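You operate a simulated robot arm through the tools that you are given. There is no shell and no other tool. Be economical: measure what you need, move in short steps, check, and stop when the job is done.

The job below is to be done with a simulated two-armed robot. You get a single attempt, and the scene is never put back.

## Task
Select 240 V on the control board, seat it and lock it.
Fine: steady the board with the other hand while you turn the yellow selector; it goes on the stand-offs, then the blue button turns over it.

It is judged by the outcome, as a careful person would: the job done as asked, and still so three seconds after it is handed in. It fails if anything else is knocked over, pushed out of place, dropped, spilled or broken.

## Robot
Two 7-joint arms with two-finger parallel grippers on one trunk, on a base that drives. Base frame: it is fixed to the floor where the robot stands at the start and does not move with it; the origin is under the middle of the robot, x ahead of it, y to its left, z up. Readings come in m, degrees, newtons and seconds.
The left shoulder is at the start at [0.06, 0.143, 0.926], the right one opposite. With the tool pointing down near the work surface each hand reaches from about 0.32 to 0.74 m from the robot's upright axis, wherever it stands, measured 20 degrees to its own side. Places, roughly: blue turn button [0.7, -0.6, 0.8]; stand-offs [0.7, -0.5, 0.8]; voltage selector [0.7, 0, 0.8]. Payload 1.57 kg a hand.
The tool frame of a hand sits at the grasp point between the pads (the TCP): z along the fingers, y along the line on which they close. The tips reach 0.03 m beyond it. The gripper opens to 0.11 m. The fingers are 0.024 m wide and 0.012 m thick; the gripper's body (0.048 by 0.112 m) begins 0.078 m behind the TCP.
Orientation is told as [roll, pitch, yaw] about the base's x, y, z axes, in that order, counted from this pose: with the fingers straight down and closing along the base's y, the tool's x points along the base's -x, its y along +y and its z along -z.

## Interface
- The arms move only by the tool apply_moves. It takes "left_commands", "right_commands" or both (then of equal length, played together; a hand with none holds still); each is one flat list of numbers, 7 for each row, row after row: the shift along the tool's x, y, z in m, then the turn, a rotation vector about the tool's x, y, z in degrees, then the gripper command, from -1 (shut) to 1 (fully open), values between in proportion. In form: [x, y, z, wx, wy, wz, fingers, x, y, z, wx, wy, wz, fingers, ...]. A call has 1 to 12 rows; each row is the pose to reach, as a shift and turn from the pose commanded when the call began, along the tool's axes at that moment. Each row takes 0.2 s and may step no farther than 0.05 m and 8.6 degrees from the row before; otherwise, or with a gripper value out of range, the whole call is refused. A pose out of reach is approached as far as the arm can. The call stops where the force on the tool passes 70 N (or 10 N more than at its start, if that is more) or the arm is blocked; 0.2 s more then pass. Each finger travels about 0.045 m/s and halts on what it meets, pressing with about 32 N; the grip force reading is that of the motor and also rises with nothing between the fingers. The clock runs only during rows and for 0.2 s after the last one: add rows that repeat a pose to give the fingers time. The reply holds the time, the measured pose of the TCP, the force on the tool along the base axes, the opening and the grip force, in the units named above and with some noise, with the torque about the TCP (base axes, N m) and any sound that the robot's microphone picked up.
- Cameras (640 x 400 px; columns grow to the right, rows downward): "scene" is now at [0.0522, -0.0181, 1.5272]; the picture's right is [-0.33, -0.95, 0.00], its down [-0.74, 0.25, -0.62] and it looks along [0.59, -0.20, -0.78] (base axes); focal length 283 px, centre (320, 200). "left" rides on the left gripper at [0.07, -0.016, -0.141] in its tool frame; the picture's right is [0.23, 0.97, 0.00], its down [-0.86, 0.20, -0.48] and it looks along [-0.47, 0.11, 0.88] (tool axes); focal length 222 px, centre (320, 200). "right" rides on the right gripper at [0.07, 0.016, -0.141] in its tool frame; the picture's right is [-0.23, 0.97, 0.00], its down [-0.86, -0.20, -0.48] and it looks along [-0.47, -0.11, 0.88] (tool axes); focal length 222 px, centre (320, 200). There is no depth. A picture from a camera that has moved, and an enlarged one, comes with that camera's place and axes in the base frame and with its lens. The place of the scene camera against the robot may be out by one fixed shift of up to 0.025 m in any direction.
- get_image(camera): a new picture of that camera. The clock stands still meanwhile.
- lift_body(by): slides the trunk up (or, below 0, down) by that many m; the arms and the scene camera ride with it, the base frame stays. It gives what a move gives, with no picture.
- roll_base(legs): drives the robot by 1 to 6 legs, each [ahead, left, turn to the left] in m, m and degrees, along the robot's own axes; the way and the turn of a leg run together, so that a leg with both is an arc; at most 1.5 m and 180 degrees a leg. The arms and the cameras ride along, it lands a little off, and it stops where it bumps. It gives what a move gives.
- head_to(pan, tilt): turns the head with the scene camera to pan (to the left, within 86 degrees either way) and tilt (down, from -29 to 69), counted from straight ahead of the robot. It gives what a move gives.
- enlarge(camera, box): a new picture of the part [left, top, right, bottom] of that camera's present view, enlarged. The clock stands still meanwhile.
- sign_off(): hands the job in; it is judged then, once.

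Work in short steps. Places have to be worked out from the pictures, the camera data and where the tool is seen: move nearer, look again, correct. Check each grasp and each placing, and mend what went wrong. You have 120 turns and 100 pictures in all, those below and enlarged ones among them. Open the grippers and draw the arms clear of the work before you hand the job in, unless the task says otherwise; then end with one line.

The tools are called by a JSON object that holds its "fn" and its "kwargs". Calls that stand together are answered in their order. apply_moves: Moves the arms, as the interface text tells. Its arguments: {"type":"object","properties":{"left_commands":{"type":"array"},"right_commands":{"type":"array"}},"required":[]} The other tools are called the same way: lift_body (by) slides the trunk up or down; roll_base (legs) drives the base; head_to (pan, tilt) turns the head that bears the scene camera; get_image (camera) takes a picture; enlarge (camera, box) takes an enlarged picture of a part of a camera's view; sign_off () hands the job in.

At the start:

```text
time_s: 0.0
left_tool_pos: [0.4612, -0.0194, 1.0815]
left_tool_rot: [0.0, -0.2, 0.0]
left_ft_force: [-0.2, -0.6, -0.8]
left_torque: [0.0, 0.01, -0.02]
left_gripper_width: 0.1098
left_grasp_force: 0.1
right_tool_pos: [0.3298, -0.4074, 1.0813]
right_tool_rot: [0.0, -0.1, 0.0]
right_ft_force: [0.1, -0.2, 0.6]
right_torque: [0.0, -0.04, 0.01]
right_gripper_width: 0.1099
right_grasp_force: 0.1
trunk travel left (down, up): [-0.525, 0.065]
robot x, y, heading: [0.0029, -0.0, 0.4]
head pan, tilt: [-19.0, 51.4]
```

scene: 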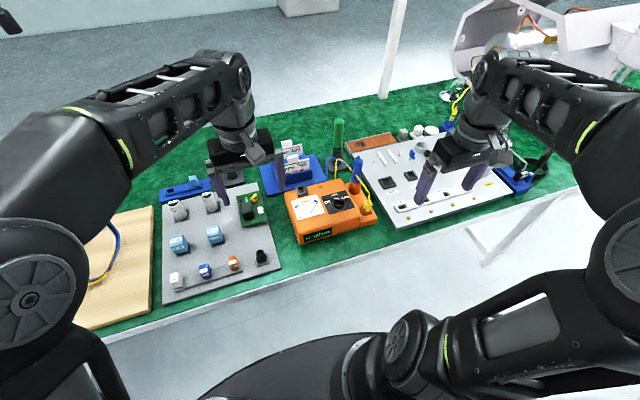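
right: 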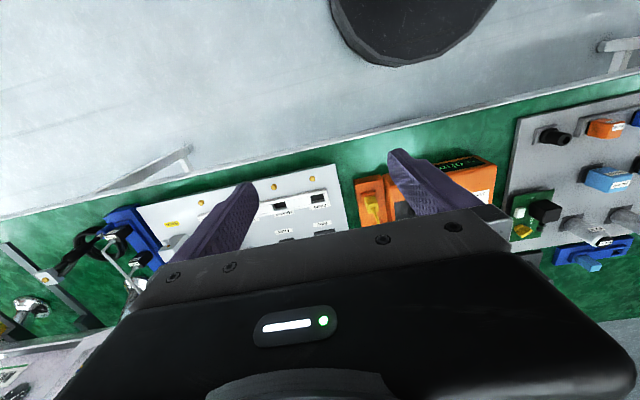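
left: 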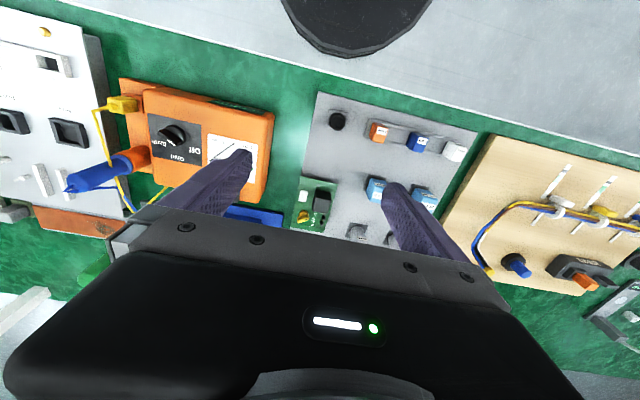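

The green board with a yellow selector sits on the grey panel near [0.7, 0, 0.8]. I enlarge the views to see it and the stand-offs.

{"fn": "enlarge", "kwargs": {"camera": "scene", "box": [210, 170, 290, 220]}}

{"fn": "enlarge", "kwargs": {"camera": "left", "box": [270, 150, 370, 240]}}

{"fn": "enlarge", "kwargs": {"camera": "scene", "box": [330, 90, 570, 240]}}

```text
8.00 times, centred on (250, 195) of scene
camera zoom: at [0.0522, -0.0181, 1.5272], right [-0.33, -0.95, 0.0], down [-0.74, 0.25, -0.62], along [0.59, -0.2, -0.78], focal length 2267 px, centre (880, 240)
```

zoom: 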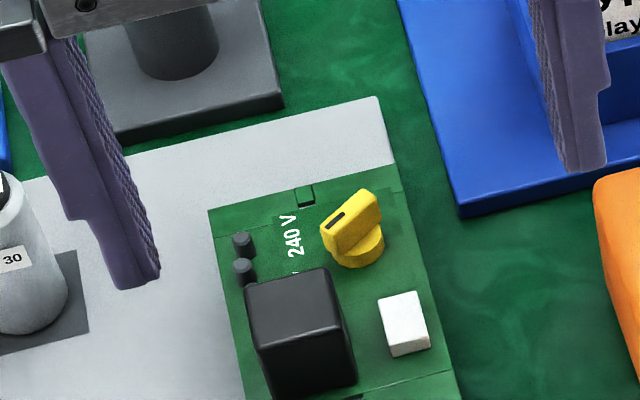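

```text
4.44 times, centred on (320, 195) of left
camera zoom: at [0.3916, -0.0356, 1.2233], right [-0.23, 0.97, 0.0], down [0.85, 0.2, 0.48], along [0.47, 0.11, -0.88], focal length 987 px, centre (320, 222)
```

zoom: 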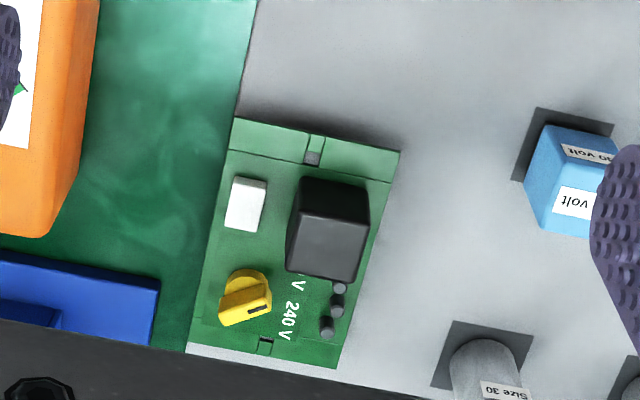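

```text
2.67 times, centred on (450, 165) of scene
camera zoom: at [0.0522, -0.0181, 1.5272], right [-0.33, -0.95, 0.0], down [-0.74, 0.25, -0.62], along [0.59, -0.2, -0.78], focal length 756 px, centre (-27, 293)
```

zoom: 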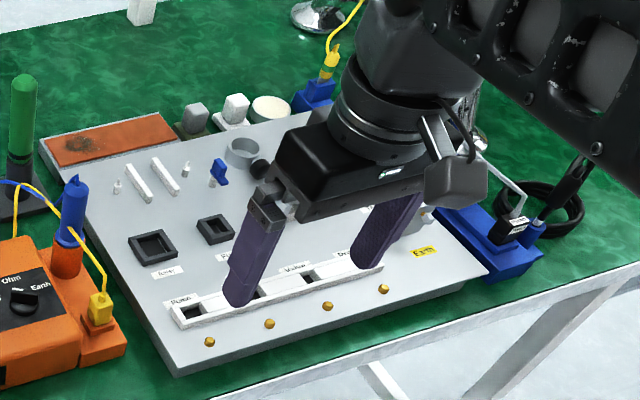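

I bring each hand's camera nearer: the left over the control board, the right toward the stand-offs.

{"fn": "apply_moves", "kwargs": {"left_commands": [-0.03, 0, 0.035, 0, 0, 0, 1, -0.06, 0, 0.07, 0, 0, 0, 1, -0.09, 0, 0.105, 0, 0, 0, 1, -0.11, 0, 0.14, 0, 0, 0, 1], "right_commands": [-0.035, -0.02, 0.02, 0, 0, 0, 1, -0.07, -0.04, 0.04, 0, 0, 0, 1, -0.105, -0.06, 0.06, 0, 0, 0, 1, -0.14, -0.08, 0.08, 0, 0, 0, 1]}}

{"fn": "get_image", "kwargs": {"camera": "left"}}

{"fn": "get_image", "kwargs": {"camera": "right"}}

```text
time_s: 1.0
left_tool_pos: [0.5734, -0.0187, 0.9432]
left_tool_rot: [0.0, 0.1, -0.1]
left_ft_force: [0.3, -0.3, 0.0]
left_torque: [-0.01, 0.03, -0.03]
left_gripper_width: 0.1097
left_grasp_force: 0.2
right_tool_pos: [0.477, -0.487, 1.0005]
right_tool_rot: [0.0, 0.0, 0.1]
right_ft_force: [0.9, 0.5, 0.2]
right_torque: [0.0, 0.0, 0.0]
right_gripper_width: 0.1101
right_grasp_force: 0.2
trunk travel left (down, up): [-0.525, 0.065]
robot x, y, heading: [-0.0015, -0.0001, -0.2]
head pan, tilt: [-19.0, 51.4]
```

```text
93 pictures are left
camera left: at [0.5039, -0.0351, 1.0851], right [-0.23, 0.97, 0.0], down [0.85, 0.2, 0.48], along [0.47, 0.11, -0.88], focal length 222 px, centre (320, 200)
```

left: 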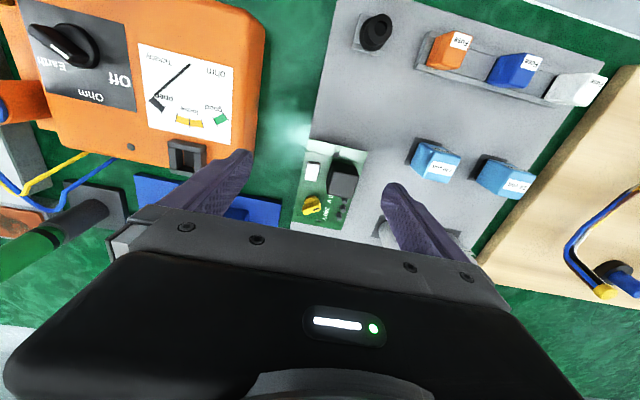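

```text
92 pictures are left
camera right: at [0.4066, -0.4712, 1.1435], right [0.23, 0.97, 0.0], down [0.86, -0.2, 0.48], along [0.47, -0.11, -0.88], focal length 222 px, centre (320, 200)
```

right: 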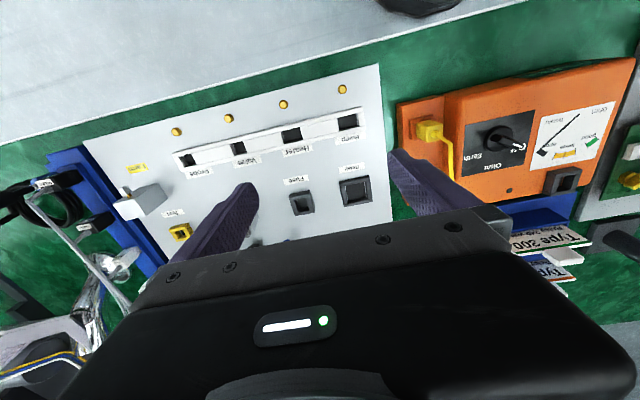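

{"fn": "enlarge", "kwargs": {"camera": "left", "box": [285, 140, 375, 240]}}

{"fn": "enlarge", "kwargs": {"camera": "scene", "box": [340, 120, 450, 200]}}

```text
4.00 times, centred on (330, 190) of left
camera zoom: at [0.5039, -0.0351, 1.0851], right [-0.23, 0.97, 0.0], down [0.85, 0.2, 0.48], along [0.47, 0.11, -0.88], focal length 888 px, centre (280, 240)
```

zoom: 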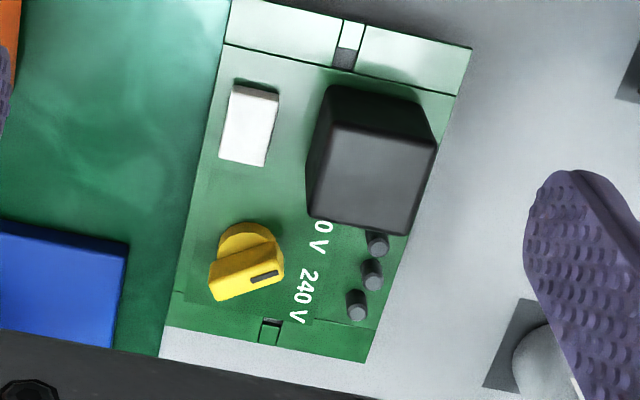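

```text
5.00 times, centred on (395, 160) of scene
camera zoom: at [0.0539, -0.0185, 1.5271], right [-0.33, -0.95, 0.0], down [-0.74, 0.25, -0.62], along [0.59, -0.2, -0.78], focal length 1417 px, centre (-55, 400)
```

zoom: 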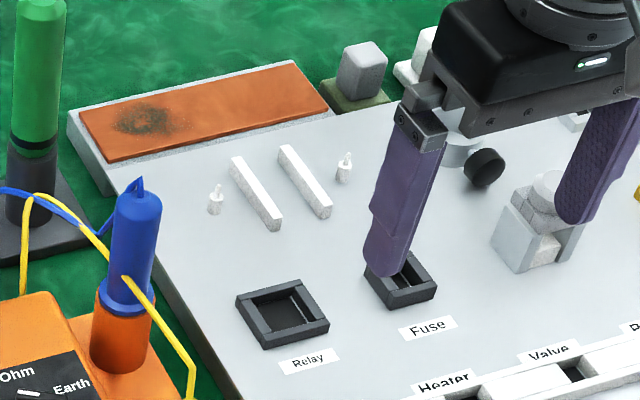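

The selector's dark mark seems to point at the other voltage label; I look tighter.

{"fn": "enlarge", "kwargs": {"camera": "left", "box": [308, 185, 343, 225]}}

{"fn": "enlarge", "kwargs": {"camera": "scene", "box": [230, 185, 280, 225]}}

```text
10.00 times, centred on (326, 205) of left
camera zoom: at [0.5039, -0.0351, 1.0851], right [-0.23, 0.97, 0.0], down [0.85, 0.2, 0.48], along [0.47, 0.11, -0.88], focal length 2221 px, centre (265, 150)
```

zoom: 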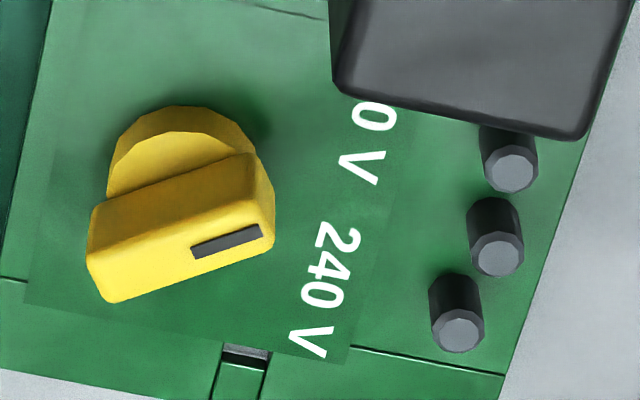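

```text
10.00 times, centred on (255, 205) of scene
camera zoom: at [0.0539, -0.0185, 1.5271], right [-0.33, -0.95, 0.0], down [-0.74, 0.25, -0.62], along [0.59, -0.2, -0.78], focal length 2834 px, centre (970, 150)
```

zoom: 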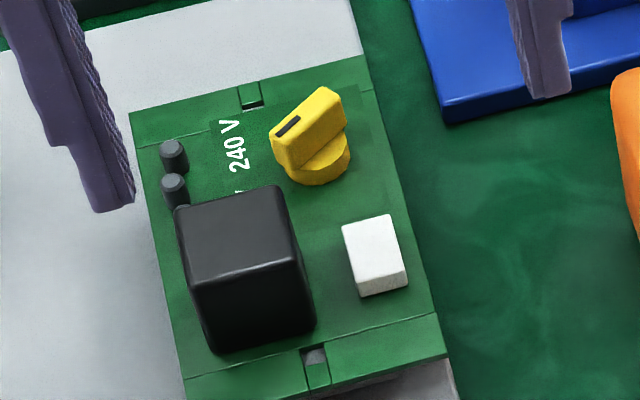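

The board measures about 0.135 m (along x) by 0.084 m (along y) with end slots; the mark points at the "…0 V" label, with 240 V about 55° further clockwise from above. I move the right hand out of the scene camera's line to see the stand-offs and blue button.

{"fn": "apply_moves", "kwargs": {"right_commands": [0.03, -0.03, 0, 0, 0, 0, 1, 0.07, -0.05, 0, 0, 0, 0, 1, 0.11, -0.07, 0, 0, 0, 0, 1, 0.15, -0.09, 0, 0, 0, 0, 1]}}

{"fn": "enlarge", "kwargs": {"camera": "scene", "box": [340, 110, 480, 200]}}

```text
time_s: 2.0
left_tool_pos: [0.571, -0.0184, 0.9441]
left_tool_rot: [0.0, 0.0, 0.0]
left_ft_force: [0.9, -0.2, 0.4]
left_torque: [-0.03, -0.02, 0.04]
left_gripper_width: 0.1103
left_grasp_force: 0.1
right_tool_pos: [0.3193, -0.5766, 1.0038]
right_tool_rot: [0.0, 0.0, -0.1]
right_ft_force: [-0.8, -0.9, 0.3]
right_torque: [0.0, 0.0, -0.02]
right_gripper_width: 0.1099
right_grasp_force: 0.0
trunk travel left (down, up): [-0.525, 0.065]
robot x, y, heading: [-0.0018, 0.0034, -0.1]
head pan, tilt: [-19.0, 51.4]
```

```text
4.44 times, centred on (410, 155) of scene
camera zoom: at [0.0514, -0.018, 1.5272], right [-0.33, -0.95, 0.0], down [-0.74, 0.25, -0.62], along [0.59, -0.2, -0.78], focal length 1260 px, centre (-80, 400)
```

zoom: 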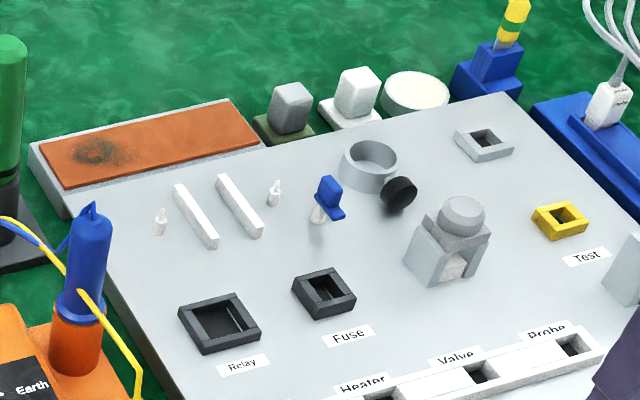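

{"fn": "enlarge", "kwargs": {"camera": "scene", "box": [365, 140, 421, 175]}}

{"fn": "enlarge", "kwargs": {"camera": "left", "box": [325, 138, 353, 158]}}

```text
11.43 times, centred on (393, 158) of scene
camera zoom: at [0.0514, -0.018, 1.5272], right [-0.33, -0.95, 0.0], down [-0.74, 0.25, -0.62], along [0.59, -0.2, -0.78], focal length 3239 px, centre (-514, 686)
```

zoom: 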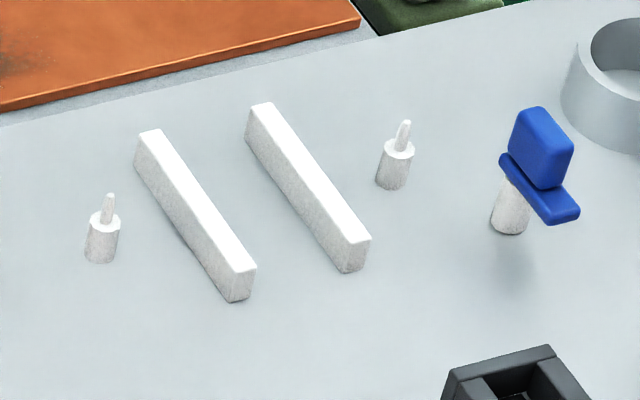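

```text
16.00 times, centred on (339, 148) of left
camera zoom: at [0.5017, -0.0347, 1.0864], right [-0.23, 0.97, 0.0], down [0.85, 0.2, 0.48], along [0.47, 0.11, -0.88], focal length 3554 px, centre (16, 1032)
```

zoom: 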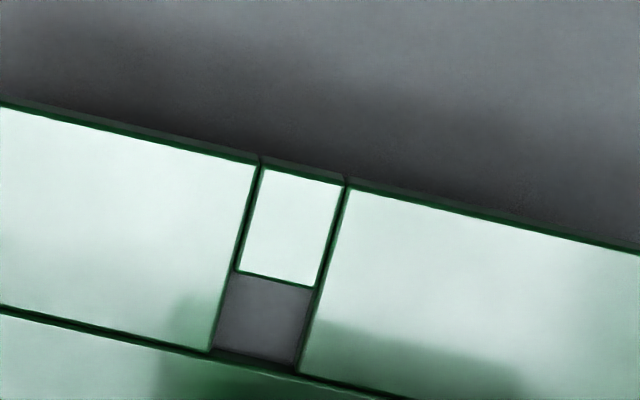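

The stand-off pins (~0.11 m apart in y at x≈0.724) match the board's end holes (~0.112 m apart), and the blue button post is at about (0.694, -0.60). Plan: right hand grips the board's front end tilted back; left hand turns the selector. First I bring the left hand above the selector with yaw -56°, still high.

{"fn": "apply_moves", "kwargs": {"left_commands": [-0.015, 0.001, -0.01, 0, 0, 8, 1, -0.03, 0.002, -0.02, 0, 0, 16, 1, -0.045, 0.004, -0.03, 0, 0, 24, 1, -0.06, 0.006, -0.04, 0, 0, 32, 1, -0.075, 0.008, -0.05, 0, 0, 40, 1, -0.09, 0.009, -0.055, 0, 0, 48, 1, -0.1, 0.009, -0.056, 0, 0, 56, 1]}}

{"fn": "get_image", "kwargs": {"camera": "left"}}

{"fn": "get_image", "kwargs": {"camera": "scene"}}

```text
time_s: 3.6
left_tool_pos: [0.6092, 0.006, 1.0175]
left_tool_rot: [3.4, 0.5, -48.2]
left_ft_force: [-1.0, 0.1, 0.4]
left_torque: [0.0, -0.04, -0.02]
left_gripper_width: 0.1101
left_grasp_force: 0.0
left hand out of reach, approached as far as the arm can: row 4, 5, 6, 7
right_tool_pos: [0.318, -0.5766, 1.0041]
right_tool_rot: [0.0, 0.0, 0.0]
right_ft_force: [-0.2, 0.1, 0.1]
right_torque: [-0.02, -0.02, 0.03]
right_gripper_width: 0.11
right_grasp_force: 0.1
trunk travel left (down, up): [-0.525, 0.065]
robot x, y, heading: [-0.0009, 0.0028, -0.1]
head pan, tilt: [-19.0, 51.4]
```

```text
84 pictures are left
camera left: at [0.546, 0.0408, 1.1579], right [0.57, 0.82, 0.06], down [0.7, -0.53, 0.48], along [0.42, -0.24, -0.87], focal length 222 px, centre (320, 200)
```

left: 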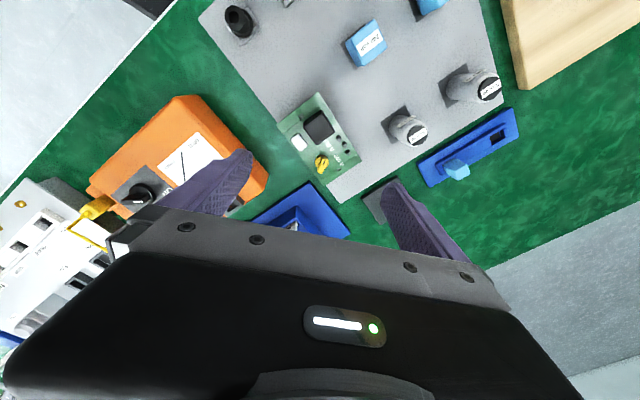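

```text
83 pictures are left
camera scene: at [0.0502, -0.0185, 1.5272], right [-0.33, -0.95, 0.0], down [-0.74, 0.26, -0.62], along [0.59, -0.2, -0.78], focal length 283 px, centre (320, 200)
```

scene: 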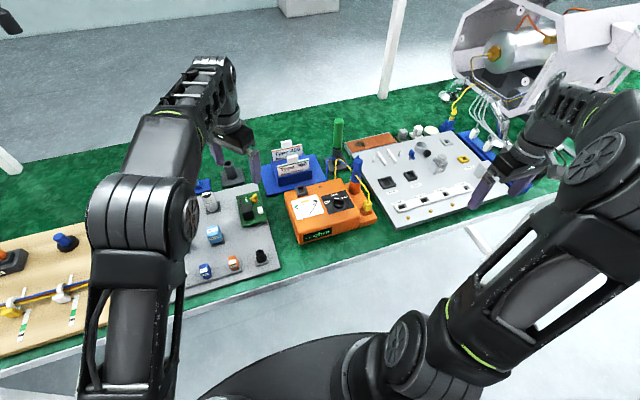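

The extended hand is near its reach limit up high. I drive 0.10 m ahead for slack (fingers are at tip height ≥0.97, above everything here).

{"fn": "roll_base", "kwargs": {"legs": [[0.1, 0, 0]]}}

```text
time_s: 4.8
left_tool_pos: [0.713, 0.0059, 1.0147]
left_tool_rot: [3.1, 0.5, -47.9]
left_ft_force: [-0.2, 0.8, 0.4]
left_torque: [0.01, 0.03, 0.0]
left_gripper_width: 0.1102
left_grasp_force: 0.0
right_tool_pos: [0.4217, -0.5782, 1.0028]
right_tool_rot: [0.1, 0.1, 0.0]
right_ft_force: [0.9, -0.1, 0.1]
right_torque: [-0.03, 0.06, 0.01]
right_gripper_width: 0.1101
right_grasp_force: 0.1
trunk travel left (down, up): [-0.525, 0.065]
robot x, y, heading: [0.0982, 0.0003, -0.1]
head pan, tilt: [-19.0, 51.4]
```

I issue a zero step to learn what the commanded pose now is.

{"fn": "apply_moves", "kwargs": {"left_commands": [0, 0, 0, 0, 0, 0, 1]}}

```text
time_s: 5.2
left_tool_pos: [0.7107, 0.0061, 1.0163]
left_tool_rot: [3.2, 0.4, -48.0]
left_ft_force: [0.1, -0.2, -0.2]
left_torque: [0.01, 0.04, 0.0]
left_gripper_width: 0.11
left_grasp_force: 0.2
right_tool_pos: [0.4206, -0.5767, 1.0028]
right_tool_rot: [0.1, 0.0, 0.0]
right_ft_force: [-0.5, 0.3, -0.2]
right_torque: [-0.01, 0.01, -0.01]
right_gripper_width: 0.1102
right_grasp_force: 0.0
trunk travel left (down, up): [-0.525, 0.065]
robot x, y, heading: [0.0976, -0.0003, 0.3]
head pan, tilt: [-19.0, 51.4]
```

Now I move the left hand to above the selector, levelled, yaw -56°.

{"fn": "apply_moves", "kwargs": {"left_commands": [0.008, -0.02, 0.01, 1, -1.2, 4, 1, 0.016, -0.04, 0.02, 2.1, -2.4, 8, 1, 0.016, -0.04, 0.04, 2.1, -2.4, 8, 1]}}

{"fn": "get_image", "kwargs": {"camera": "left"}}

```text
time_s: 6.0
left_tool_pos: [0.672, -0.0039, 0.9744]
left_tool_rot: [1.1, -1.6, -56.2]
left_ft_force: [1.0, -0.3, 1.5]
left_torque: [0.0, 0.0, -0.03]
left_gripper_width: 0.1101
left_grasp_force: 0.0
right_tool_pos: [0.4208, -0.5784, 1.0021]
right_tool_rot: [0.0, -0.1, 0.1]
right_ft_force: [0.3, 0.1, 0.7]
right_torque: [-0.02, 0.02, -0.01]
right_gripper_width: 0.11
right_grasp_force: 0.0
trunk travel left (down, up): [-0.525, 0.065]
robot x, y, heading: [0.1006, 0.0004, 0.0]
head pan, tilt: [-19.0, 51.4]
```

```text
82 pictures are left
camera left: at [0.6147, 0.0463, 1.113], right [0.68, 0.73, 0.01], down [0.63, -0.59, 0.51], along [0.38, -0.34, -0.86], focal length 222 px, centre (320, 200)
```

left: 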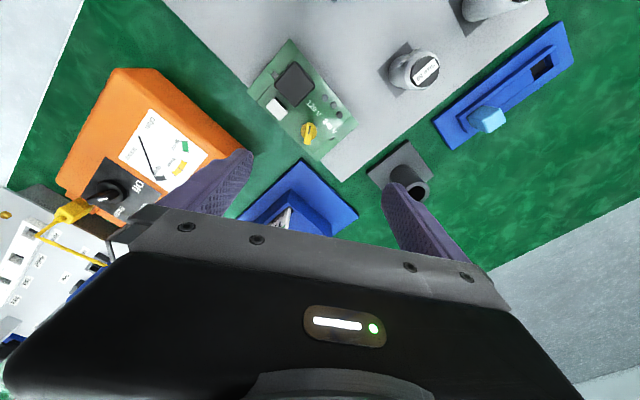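

Left hand is above the selector. Now bring the right hand across (low x, z≈1.0), tilting 25° so its fingers point forward-down.

{"fn": "apply_moves", "kwargs": {"right_commands": [0, 0.048, 0, 0, -2.1, 0, 1, 0, 0.096, 0, 0, -4.2, 0, 1, 0, 0.144, 0, 0, -6.3, 0, 1, 0, 0.192, 0, 0, -8.4, 0, 1, 0, 0.24, 0, 0, -10.5, 0, 1, 0, 0.288, 0, 0, -12.6, 0, 1, 0, 0.336, 0, 0, -14.7, 0, 1, 0, 0.384, 0, 0, -16.8, 0, 1, 0, 0.432, 0, 0, -18.9, 0, 1, 0, 0.48, 0, 0, -21, 0, 1, 0, 0.528, 0, 0, -23, 0, 1, 0, 0.576, 0.02, 0, -25, 0, 1]}}

{"fn": "get_image", "kwargs": {"camera": "scene"}}

{"fn": "get_image", "kwargs": {"camera": "right"}}

```text
refused: row 12 steps farther than a row can; nothing moved
```

```text
81 pictures are left
camera scene: at [0.1527, -0.0181, 1.5272], right [-0.33, -0.95, 0.0], down [-0.74, 0.25, -0.62], along [0.59, -0.2, -0.78], focal length 283 px, centre (320, 200)
```

scene: 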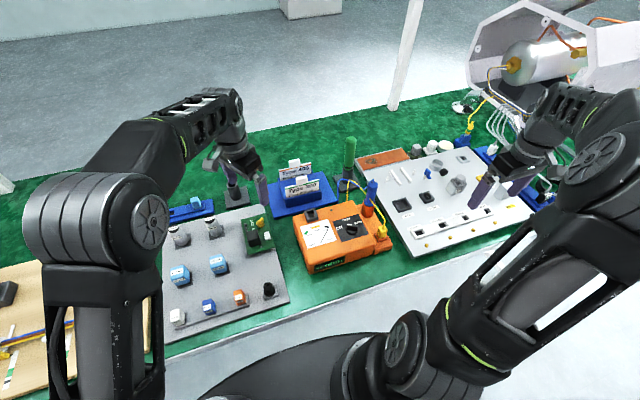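

```text
80 pictures are left
camera right: at [0.3507, -0.5612, 1.1454], right [0.23, 0.97, 0.0], down [0.86, -0.2, 0.48], along [0.47, -0.11, -0.88], focal length 222 px, centre (320, 200)
```

right: 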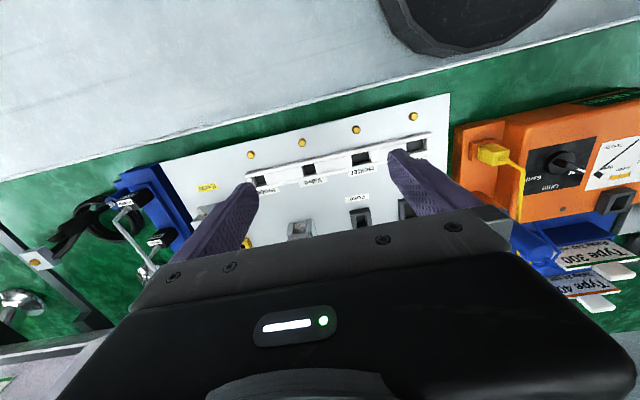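

Last row was too big a step; I resend it with smaller final step.

{"fn": "apply_moves", "kwargs": {"right_commands": [0, 0.048, 0, 0, -2.1, 0, 1, 0, 0.096, 0, 0, -4.2, 0, 1, 0, 0.144, 0, 0, -6.3, 0, 1, 0, 0.192, 0, 0, -8.4, 0, 1, 0, 0.24, 0, 0, -10.5, 0, 1, 0, 0.288, 0, 0, -12.6, 0, 1, 0, 0.336, 0, 0, -14.7, 0, 1, 0, 0.384, 0, 0, -16.8, 0, 1, 0, 0.432, 0, 0, -18.9, 0, 1, 0, 0.48, 0, 0, -21, 0, 1, 0, 0.528, 0, 0, -23, 0, 1, 0, 0.575, 0, 0, -25, 0, 1]}}

{"fn": "get_image", "kwargs": {"camera": "right"}}

```text
time_s: 8.6
left_tool_pos: [0.6724, -0.0039, 0.9726]
left_tool_rot: [1.2, -1.7, -56.2]
left_ft_force: [-0.2, 0.4, 0.6]
left_torque: [-0.04, 0.01, -0.01]
left_gripper_width: 0.11
left_grasp_force: 0.1
right_tool_pos: [0.4187, 0.0046, 1.0019]
right_tool_rot: [0.0, -25.0, 0.0]
right_ft_force: [-0.5, -0.9, 0.2]
right_torque: [0.0, 0.0, 0.01]
right_gripper_width: 0.11
right_grasp_force: 0.1
right hand out of reach, approached as far as the arm can: row 8, 9
trunk travel left (down, up): [-0.525, 0.065]
robot x, y, heading: [0.0954, 0.0007, -0.2]
head pan, tilt: [-19.0, 51.4]
```

```text
79 pictures are left
camera right: at [0.2955, 0.0189, 1.1028], right [0.2, 0.97, 0.1], down [0.57, -0.2, 0.8], along [0.79, -0.11, -0.6], focal length 222 px, centre (320, 200)
```

right: 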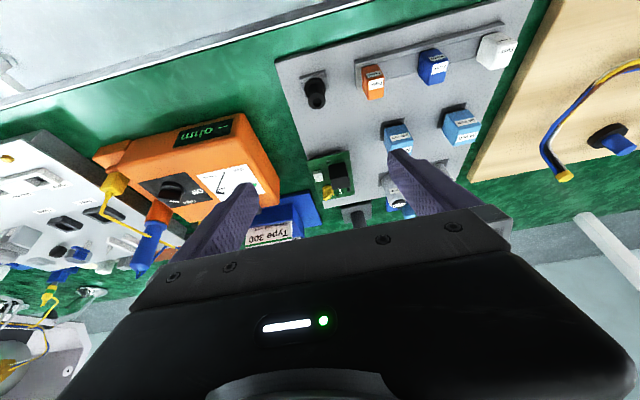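

The right hand is in place behind the board; I enlarge its oblique view of the board to refine height and position.

{"fn": "enlarge", "kwargs": {"camera": "right", "box": [295, 140, 365, 215]}}

{"fn": "enlarge", "kwargs": {"camera": "left", "box": [240, 30, 360, 180]}}

```text
5.33 times, centred on (330, 178) of right
camera zoom: at [0.2955, 0.0189, 1.1028], right [0.2, 0.97, 0.1], down [0.57, -0.2, 0.8], along [0.79, -0.11, -0.6], focal length 1185 px, centre (267, 320)
```

zoom: 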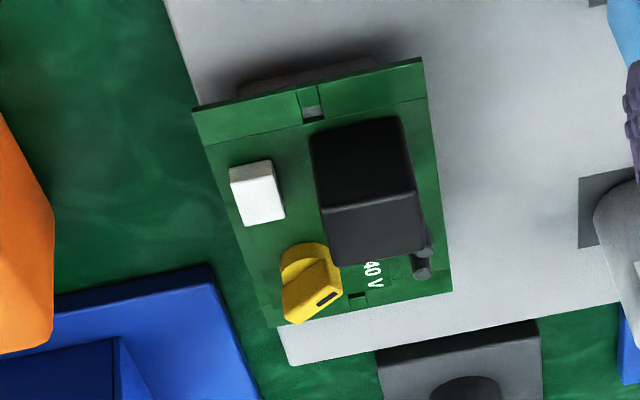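

```text
2.67 times, centred on (300, 105) of left
camera zoom: at [0.6157, 0.0465, 1.1127], right [0.68, 0.73, 0.01], down [0.63, -0.59, 0.51], along [0.38, -0.34, -0.86], focal length 592 px, centre (373, 453)
```

zoom: 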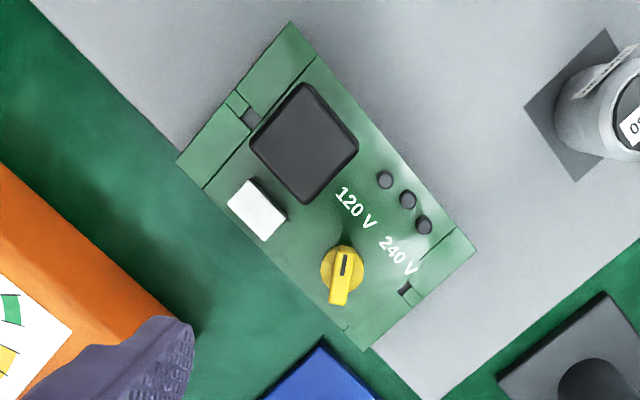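

Triangulation gives board top z≈0.798, x 0.571–0.702, y −0.035…0.043; the selector is at (0.661, −0.012) on 120 V. I lower the right hand along its tilt toward the board's front end, stopping short to check.

{"fn": "apply_moves", "kwargs": {"right_commands": [-0.015, 0, 0.045, 0, 0, 0, 1, -0.03, 0, 0.09, 0, 0, 0, 1, -0.045, 0, 0.13, 0, 0, 0, 1, -0.06, 0, 0.17, 0, 0, 0, 1, -0.073, 0, 0.2, 0, 0, 0, 1]}}

{"fn": "get_image", "kwargs": {"camera": "right"}}

{"fn": "enlarge", "kwargs": {"camera": "scene", "box": [180, 170, 320, 280]}}

```text
time_s: 9.8
left_tool_pos: [0.6718, -0.0041, 0.9747]
left_tool_rot: [1.2, -1.6, -56.2]
left_ft_force: [0.1, -0.1, 0.5]
left_torque: [-0.01, 0.01, -0.01]
left_gripper_width: 0.1101
left_grasp_force: 0.1
right_tool_pos: [0.5714, -0.0009, 0.8526]
right_tool_rot: [0.0, -25.0, -0.2]
right_ft_force: [0.1, 0.0, -0.1]
right_torque: [0.02, 0.0, 0.03]
right_gripper_width: 0.11
right_grasp_force: 0.0
trunk travel left (down, up): [-0.525, 0.065]
robot x, y, heading: [0.1009, 0.0017, 0.1]
head pan, tilt: [-19.0, 51.4]
```

```text
76 pictures are left
camera right: at [0.448, 0.0133, 0.9524], right [0.21, 0.97, 0.1], down [0.57, -0.2, 0.8], along [0.79, -0.11, -0.6], focal length 222 px, centre (320, 200)
```

right: 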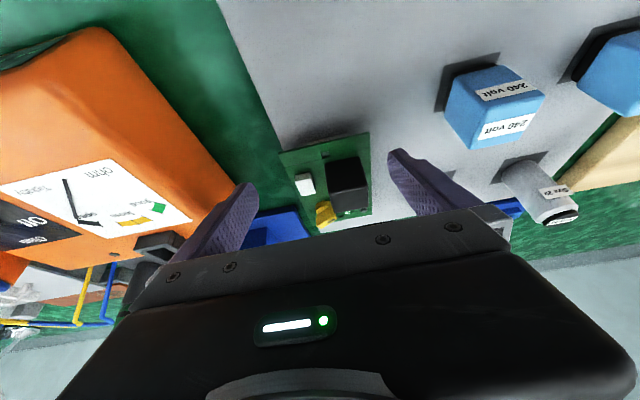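

```text
3.64 times, centred on (250, 225) of scene
camera zoom: at [0.1528, -0.0179, 1.5272], right [-0.33, -0.95, 0.0], down [-0.74, 0.25, -0.62], along [0.59, -0.2, -0.78], focal length 1030 px, centre (574, 109)
```

zoom: 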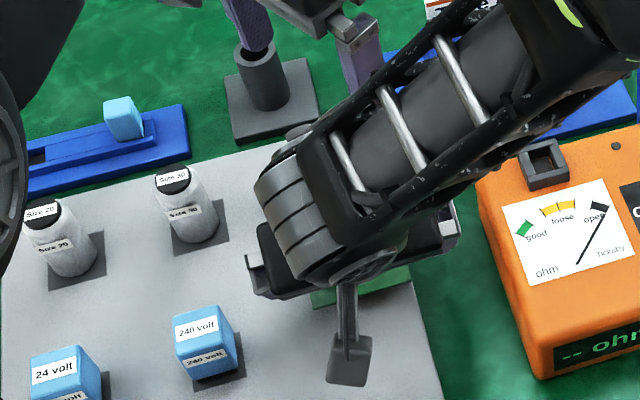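

Board still reads y −0.033…0.045. I finish the descent to TCP z≈0.815 and check for contact.

{"fn": "apply_moves", "kwargs": {"right_commands": [0.001, 0.005, 0.02, 0, 0, 0, 1, 0.002, 0.006, 0.04, 0, 0, 0, 1]}}

{"fn": "get_image", "kwargs": {"camera": "right"}}

```text
time_s: 10.3
left_tool_pos: [0.672, -0.0041, 0.9729]
left_tool_rot: [1.2, -1.5, -56.1]
left_ft_force: [0.4, -0.6, 0.1]
left_torque: [0.01, 0.0, -0.03]
left_gripper_width: 0.1098
left_grasp_force: 0.0
right_tool_pos: [0.5846, 0.0031, 0.8158]
right_tool_rot: [0.0, -24.9, 0.0]
right_ft_force: [0.3, 0.2, -0.6]
right_torque: [0.04, 0.01, 0.02]
right_gripper_width: 0.11
right_grasp_force: 0.1
trunk travel left (down, up): [-0.525, 0.065]
robot x, y, heading: [0.0998, 0.0008, 0.0]
head pan, tilt: [-19.0, 51.4]
```

```text
74 pictures are left
camera right: at [0.4614, 0.0186, 0.9162], right [0.21, 0.97, 0.1], down [0.57, -0.2, 0.8], along [0.79, -0.11, -0.6], focal length 222 px, centre (320, 200)
```

right: 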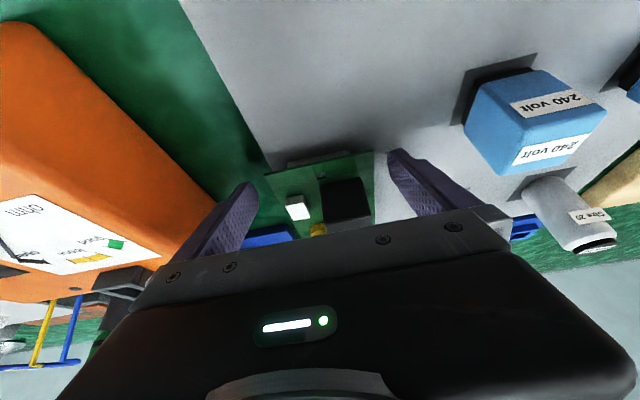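

{"fn": "enlarge", "kwargs": {"camera": "right", "box": [220, 130, 440, 250]}}

```text
2.91 times, centred on (330, 190) of right
camera zoom: at [0.4614, 0.0186, 0.9162], right [0.21, 0.97, 0.1], down [0.57, -0.2, 0.8], along [0.79, -0.11, -0.6], focal length 646 px, centre (291, 229)
```

zoom: 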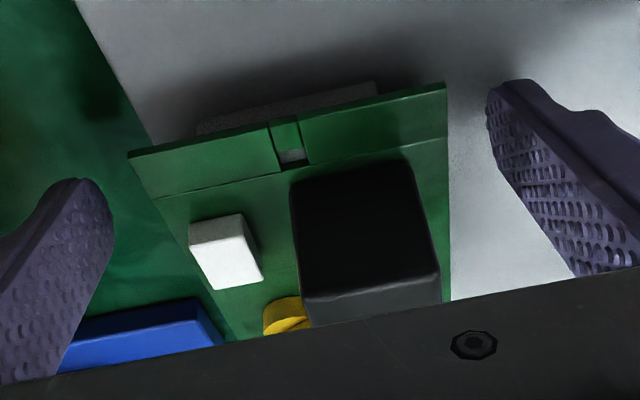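

The tips are around the front end but only just below board level; I lower ~6 mm more and close gently on the edges.

{"fn": "apply_moves", "kwargs": {"right_commands": [0, 0, 0.006, 0, 0, 0, 1, 0, 0, 0.006, 0, 0, 0, 0.6, 0, 0, 0.006, 0, 0, 0, 0.4, 0, 0, 0.006, 0, 0, 0, 0.3, 0, 0, 0.006, 0, 0, 0, 0.3]}}

{"fn": "enlarge", "kwargs": {"camera": "right", "box": [220, 130, 440, 250]}}

```text
time_s: 11.6
left_tool_pos: [0.6688, -0.0022, 0.9761]
left_tool_rot: [1.3, -1.6, -56.1]
left_ft_force: [0.4, -0.3, 0.5]
left_torque: [0.01, -0.03, 0.0]
left_gripper_width: 0.1103
left_grasp_force: 0.0
right_tool_pos: [0.5861, 0.0114, 0.8136]
right_tool_rot: [0.6, -25.3, 0.3]
right_ft_force: [-4.7, 24.9, 33.2]
right_torque: [2.36, 0.07, 0.4]
right_gripper_width: 0.0933
right_grasp_force: 12.0
trunk travel left (down, up): [-0.525, 0.065]
robot x, y, heading: [0.0978, 0.001, -0.1]
head pan, tilt: [-19.0, 51.4]
```

```text
2.91 times, centred on (330, 190) of right
camera zoom: at [0.4619, 0.0243, 0.9132], right [0.2, 0.97, 0.11], down [0.57, -0.2, 0.8], along [0.8, -0.1, -0.6], focal length 646 px, centre (291, 229)
```

zoom: 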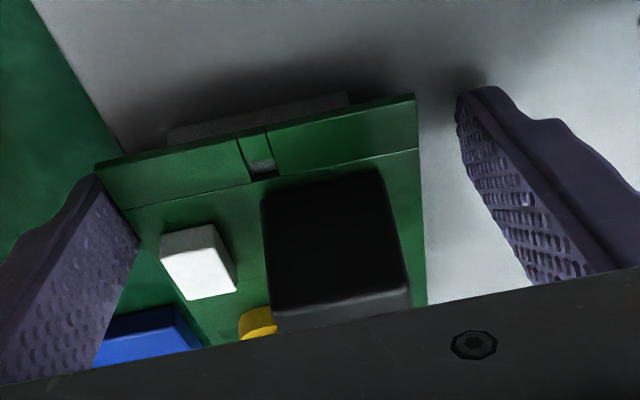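

The tips touched the panel (≈33 N up), so the panel is at ~0.78. I reopen, rise 5 mm, and check the forces clear.

{"fn": "apply_moves", "kwargs": {"right_commands": [0, 0, -0.006, 0, 0, 0, 0.8, 0, 0, -0.007, 0, 0, 0, 0.8]}}

```text
time_s: 12.2
left_tool_pos: [0.6723, -0.0048, 0.974]
left_tool_rot: [1.2, -1.7, -56.2]
left_ft_force: [-0.3, 0.3, 0.0]
left_torque: [0.01, -0.02, -0.01]
left_gripper_width: 0.1099
left_grasp_force: 0.1
right_tool_pos: [0.5851, 0.0002, 0.815]
right_tool_rot: [-0.4, -24.7, -0.1]
right_ft_force: [-0.7, 2.3, 1.6]
right_torque: [0.17, 0.03, 0.04]
right_gripper_width: 0.1011
right_grasp_force: 1.5
trunk travel left (down, up): [-0.525, 0.065]
robot x, y, heading: [0.0993, 0.0012, -0.2]
head pan, tilt: [-19.0, 51.4]
```

{"fn": "apply_moves", "kwargs": {"right_commands": [0, 0.004, 0, 0, 0, 0, 0.7, 0, 0.004, 0, 0, 0, 0, 0.55, 0, 0.004, 0, 0, 0, 0, 0.4, 0, 0.004, 0, 0, 0, 0, 0.3, 0, 0.004, 0, 0, 0, 0, 0.3]}}

{"fn": "enlarge", "kwargs": {"camera": "right", "box": [220, 130, 440, 250]}}

```text
time_s: 13.3
left_tool_pos: [0.6706, -0.0045, 0.9735]
left_tool_rot: [1.2, -1.5, -56.2]
left_ft_force: [0.1, -0.5, -0.7]
left_torque: [0.02, -0.01, 0.0]
left_gripper_width: 0.11
left_grasp_force: 0.1
right_tool_pos: [0.5856, 0.0086, 0.8181]
right_tool_rot: [0.0, -25.0, 0.1]
right_ft_force: [0.0, 0.5, -0.4]
right_torque: [-0.01, 0.04, 0.02]
right_gripper_width: 0.0797
right_grasp_force: 32.3
trunk travel left (down, up): [-0.525, 0.065]
robot x, y, heading: [0.1011, 0.0023, -0.2]
head pan, tilt: [-19.0, 51.4]
```

```text
2.91 times, centred on (330, 190) of right
camera zoom: at [0.4626, 0.0232, 0.9171], right [0.21, 0.97, 0.1], down [0.57, -0.2, 0.79], along [0.79, -0.11, -0.6], focal length 646 px, centre (291, 229)
```

zoom: 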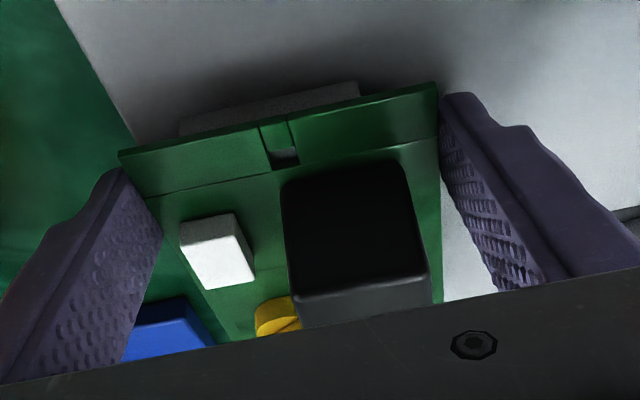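

The board is gripped (width 0.080 m, 32 N, no side load). Now look from the left hand at the selector.

{"fn": "enlarge", "kwargs": {"camera": "left", "box": [200, 30, 440, 220]}}

```text
2.11 times, centred on (320, 125) of left
camera zoom: at [0.6146, 0.0464, 1.1133], right [0.68, 0.73, 0.01], down [0.63, -0.59, 0.51], along [0.38, -0.34, -0.86], focal length 468 px, centre (320, 358)
```

zoom: 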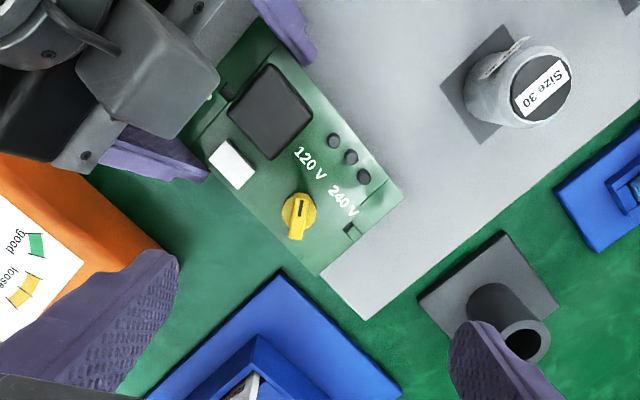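

Selector centre ≈ (0.659, −0.009), its handle ~7° off the left hand's present yaw. I descend to z≈0.88, correct the yaw and level, and narrow the fingers to ~26 mm.

{"fn": "apply_moves", "kwargs": {"left_commands": [0.001, -0.006, 0.03, 1, 0, -3.5, 0.5, 0.0025, -0.0125, 0.06, 2, 0, -7, 0, 0.0025, -0.0125, 0.094, 2, 0, -7, -0.53, 0.0025, -0.0125, 0.094, 2, 0, -7, -0.53, 0.0025, -0.0125, 0.094, 2, 0, -7, -0.53]}}

{"fn": "get_image", "kwargs": {"camera": "left"}}

{"fn": "enlarge", "kwargs": {"camera": "left", "box": [240, 80, 400, 220]}}

```text
time_s: 14.6
left_tool_pos: [0.6642, -0.0118, 0.8801]
left_tool_rot: [-0.9, -1.6, -49.1]
left_ft_force: [-0.7, 0.4, 0.8]
left_torque: [0.01, -0.01, -0.01]
left_gripper_width: 0.026
left_grasp_force: 0.0
right_tool_pos: [0.586, 0.0079, 0.8164]
right_tool_rot: [-0.1, -25.0, 0.0]
right_ft_force: [-0.4, 0.6, 0.4]
right_torque: [-0.01, 0.04, -0.03]
right_gripper_width: 0.0795
right_grasp_force: 31.9
trunk travel left (down, up): [-0.525, 0.065]
robot x, y, heading: [0.0992, 0.0011, 0.0]
head pan, tilt: [-19.0, 51.4]
```

```text
69 pictures are left
camera left: at [0.6056, 0.036, 1.02], right [0.59, 0.81, -0.02], down [0.71, -0.5, 0.5], along [0.39, -0.31, -0.87], focal length 222 px, centre (320, 200)
```

left: 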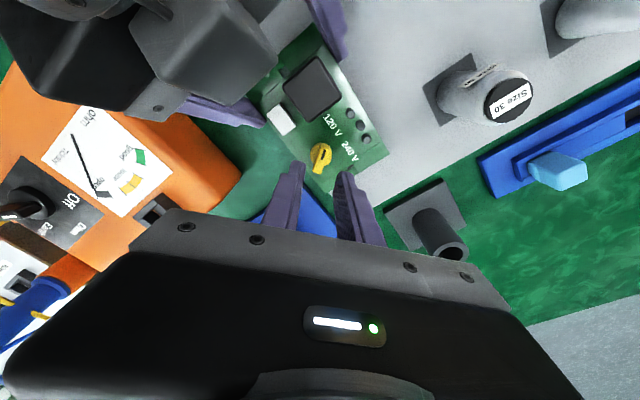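

```text
2.86 times, centred on (320, 150) of left
camera zoom: at [0.6056, 0.036, 1.02], right [0.59, 0.81, -0.02], down [0.71, -0.5, 0.5], along [0.39, -0.31, -0.87], focal length 635 px, centre (320, 343)
```

zoom: 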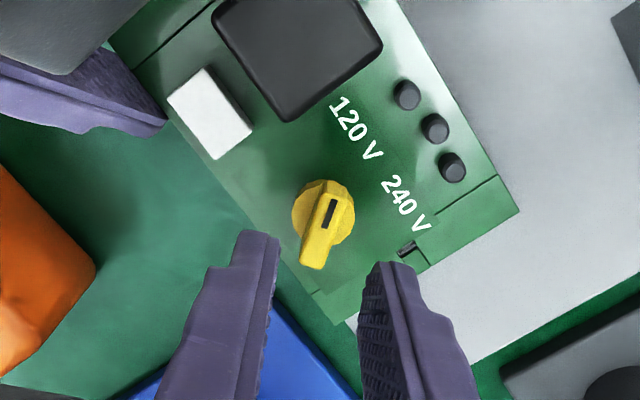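

Aligned within ~3 mm and 2°. I descend 40 mm so the tips straddle the selector handle.

{"fn": "apply_moves", "kwargs": {"left_commands": [0.0035, -0.001, 0.015, 0.6, 1.7, 0, -0.53, 0.0035, -0.001, 0.03, 0.6, 1.7, 0, -0.53, 0.0035, -0.001, 0.04, 0.6, 1.7, 0, -0.53]}}

{"fn": "enlarge", "kwargs": {"camera": "left", "box": [240, 80, 400, 220]}}

```text
time_s: 15.3
left_tool_pos: [0.6601, -0.0124, 0.8405]
left_tool_rot: [-1.6, 0.1, -49.2]
left_ft_force: [-1.0, -0.5, -0.5]
left_torque: [0.0, -0.04, 0.02]
left_gripper_width: 0.0259
left_grasp_force: 0.0
right_tool_pos: [0.586, 0.0073, 0.8171]
right_tool_rot: [-0.1, -25.0, 0.0]
right_ft_force: [-0.3, -0.2, 0.7]
right_torque: [0.01, 0.06, -0.03]
right_gripper_width: 0.0798
right_grasp_force: 32.1
trunk travel left (down, up): [-0.525, 0.065]
robot x, y, heading: [0.104, 0.0015, -0.1]
head pan, tilt: [-19.0, 51.4]
```

```text
2.86 times, centred on (320, 150) of left
camera zoom: at [0.6072, 0.0327, 0.982], right [0.59, 0.81, -0.03], down [0.72, -0.51, 0.47], along [0.37, -0.3, -0.88], focal length 635 px, centre (320, 343)
```

zoom: 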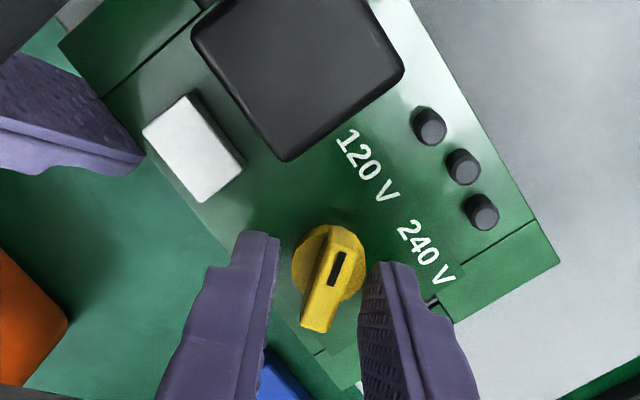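

The handle is between the pads. I close the left gripper on it, holding pose.

{"fn": "apply_moves", "kwargs": {"left_commands": [0, 0, 0, 0, 0, 0, -0.7, 0, 0, 0, 0, 0, 0, -0.85, 0, 0, 0, 0, 0, 0, -1, 0, 0, 0, 0, 0, 0, -1]}}

{"fn": "enlarge", "kwargs": {"camera": "left", "box": [240, 80, 400, 220]}}

```text
time_s: 16.4
left_tool_pos: [0.6604, -0.0105, 0.84]
left_tool_rot: [-1.5, 0.2, -49.2]
left_ft_force: [7.3, 5.9, 1.0]
left_torque: [0.26, -0.4, -0.53]
left_gripper_width: 0.0091
left_grasp_force: 27.9
right_tool_pos: [0.5855, 0.0067, 0.8164]
right_tool_rot: [-0.1, -24.9, 0.0]
right_ft_force: [-6.3, -5.7, 0.1]
right_torque: [-0.12, 0.35, -0.02]
right_gripper_width: 0.0797
right_grasp_force: 32.3
trunk travel left (down, up): [-0.525, 0.065]
robot x, y, heading: [0.1013, 0.0021, 0.0]
head pan, tilt: [-19.0, 51.4]
```

```text
2.86 times, centred on (320, 150) of left
camera zoom: at [0.6074, 0.0332, 0.9821], right [0.59, 0.81, -0.02], down [0.72, -0.51, 0.47], along [0.37, -0.3, -0.88], focal length 635 px, centre (320, 343)
```

zoom: 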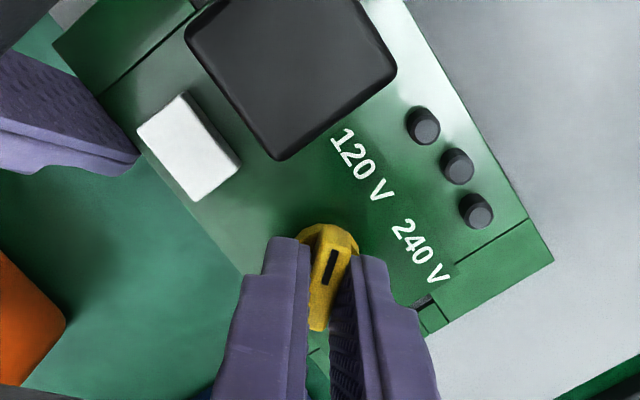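

Gripped (9 mm). I turn the first 32° clockwise from above about the selector axis, easing the side load by 1.5 mm.

{"fn": "apply_moves", "kwargs": {"left_commands": [0, 0.0015, 0, 0, 0, 8, -1, 0, 0.0015, 0, 0, 0, 16, -1, 0, 0.0015, 0, 0, 0, 24, -1, 0, 0.0015, 0, 0, 0, 32, -1]}}

{"fn": "enlarge", "kwargs": {"camera": "left", "box": [240, 80, 400, 220]}}

```text
time_s: 17.4
left_tool_pos: [0.661, -0.0118, 0.8394]
left_tool_rot: [-1.4, -0.8, -81.3]
left_ft_force: [-4.2, 1.9, 10.7]
left_torque: [0.45, -0.12, 0.01]
left_gripper_width: 0.0081
left_grasp_force: 27.2
right_tool_pos: [0.5874, 0.0079, 0.8177]
right_tool_rot: [-0.1, -25.0, -0.1]
right_ft_force: [3.3, -1.3, -8.6]
right_torque: [-0.15, 0.83, -0.02]
right_gripper_width: 0.0796
right_grasp_force: 31.9
trunk travel left (down, up): [-0.525, 0.065]
robot x, y, heading: [0.101, -0.0029, -0.0]
head pan, tilt: [-19.0, 51.4]
```

```text
2.86 times, centred on (320, 150) of left
camera zoom: at [0.6385, 0.058, 0.9812], right [0.93, 0.37, -0.03], down [0.34, -0.81, 0.49], along [0.16, -0.46, -0.87], focal length 635 px, centre (320, 343)
```

zoom: 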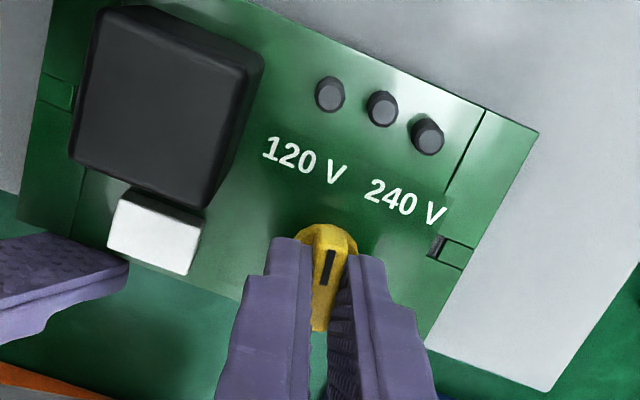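

Turning well, no slip. Another 24°, then check.

{"fn": "apply_moves", "kwargs": {"left_commands": [0, 0, 0, 0, 0, 8, -1, 0, 0, 0, 0, 0, 16, -1, 0, 0, 0, 0, 0, 24, -1]}}

{"fn": "enlarge", "kwargs": {"camera": "left", "box": [240, 80, 400, 220]}}

```text
time_s: 18.1
left_tool_pos: [0.6606, -0.0112, 0.8404]
left_tool_rot: [-1.0, -1.3, -105.3]
left_ft_force: [-11.3, 2.6, 20.0]
left_torque: [0.47, -0.03, 0.03]
left_gripper_width: 0.0082
left_grasp_force: 26.9
right_tool_pos: [0.5855, 0.0084, 0.8177]
right_tool_rot: [0.0, -25.1, 0.0]
right_ft_force: [11.2, -1.9, -8.9]
right_torque: [0.21, 0.65, 0.07]
right_gripper_width: 0.0796
right_grasp_force: 31.6
trunk travel left (down, up): [-0.525, 0.065]
robot x, y, heading: [0.1015, 0.0049, -0.0]
head pan, tilt: [-19.0, 51.4]
```

```text
2.86 times, centred on (320, 150) of left
camera zoom: at [0.6668, 0.0629, 0.9806], right [1.0, -0.04, -0.02], down [-0.02, -0.87, 0.49], along [-0.04, -0.49, -0.87], focal length 635 px, centre (320, 343)
```

zoom: 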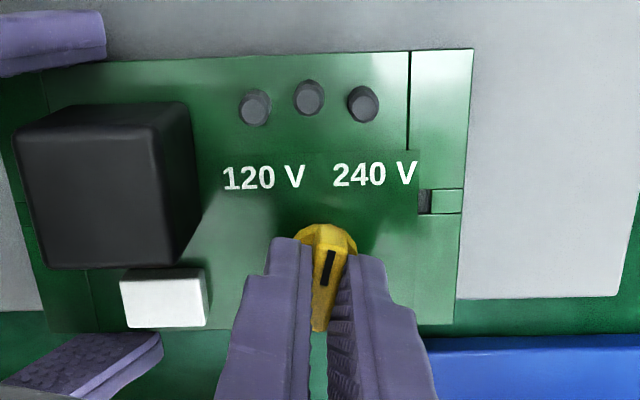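

Pointer is ~15° past centre toward 240 V, label direction ~33°. I turn 16° more.

{"fn": "apply_moves", "kwargs": {"left_commands": [0, 0, 0, 0, 0, 8, -1, 0, 0, 0, 0, 0, 16, -1]}}

{"fn": "enlarge", "kwargs": {"camera": "left", "box": [240, 80, 400, 220]}}

```text
time_s: 18.8
left_tool_pos: [0.6604, -0.0107, 0.8397]
left_tool_rot: [-0.7, -1.5, -121.3]
left_ft_force: [-17.9, 5.3, 22.4]
left_torque: [0.52, 0.12, 0.01]
left_gripper_width: 0.0082
left_grasp_force: 27.2
right_tool_pos: [0.5864, 0.0066, 0.8174]
right_tool_rot: [0.1, -25.2, -0.1]
right_ft_force: [15.4, -3.8, -5.3]
right_torque: [0.39, 0.32, 0.04]
right_gripper_width: 0.0797
right_grasp_force: 31.6
trunk travel left (down, up): [-0.525, 0.065]
robot x, y, heading: [0.1005, 0.0003, 0.1]
head pan, tilt: [-19.0, 51.4]
```

```text
2.86 times, centred on (320, 150) of left
camera zoom: at [0.686, 0.0594, 0.9803], right [0.95, -0.31, -0.02], down [-0.26, -0.83, 0.5], along [-0.17, -0.47, -0.87], focal length 635 px, centre (320, 343)
```

zoom: 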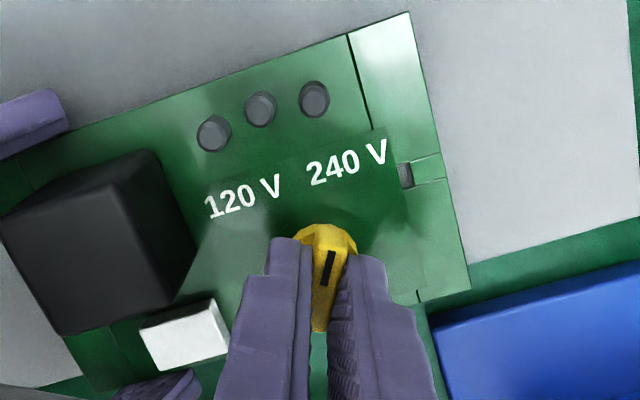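

No detent torque yet. I go 4° more to match the mirrored start angle (~55°) and watch the torque.

{"fn": "apply_moves", "kwargs": {"left_commands": [0, 0, -0.001, 0, 0, 2, -1, 0, 0, -0.001, 0, 0, 4, -1]}}

```text
time_s: 19.4
left_tool_pos: [0.6603, -0.0111, 0.8411]
left_tool_rot: [-0.6, -1.5, -125.2]
left_ft_force: [-14.8, 4.9, 11.5]
left_torque: [0.16, 0.23, 0.02]
left_gripper_width: 0.008
left_grasp_force: 26.9
right_tool_pos: [0.5861, 0.0085, 0.8193]
right_tool_rot: [0.0, -25.2, -0.1]
right_ft_force: [12.8, -6.5, 1.7]
right_torque: [0.47, -0.44, -0.23]
right_gripper_width: 0.0797
right_grasp_force: 32.1
trunk travel left (down, up): [-0.525, 0.065]
robot x, y, heading: [0.1003, 0.0017, -0.2]
head pan, tilt: [-19.0, 51.4]
```

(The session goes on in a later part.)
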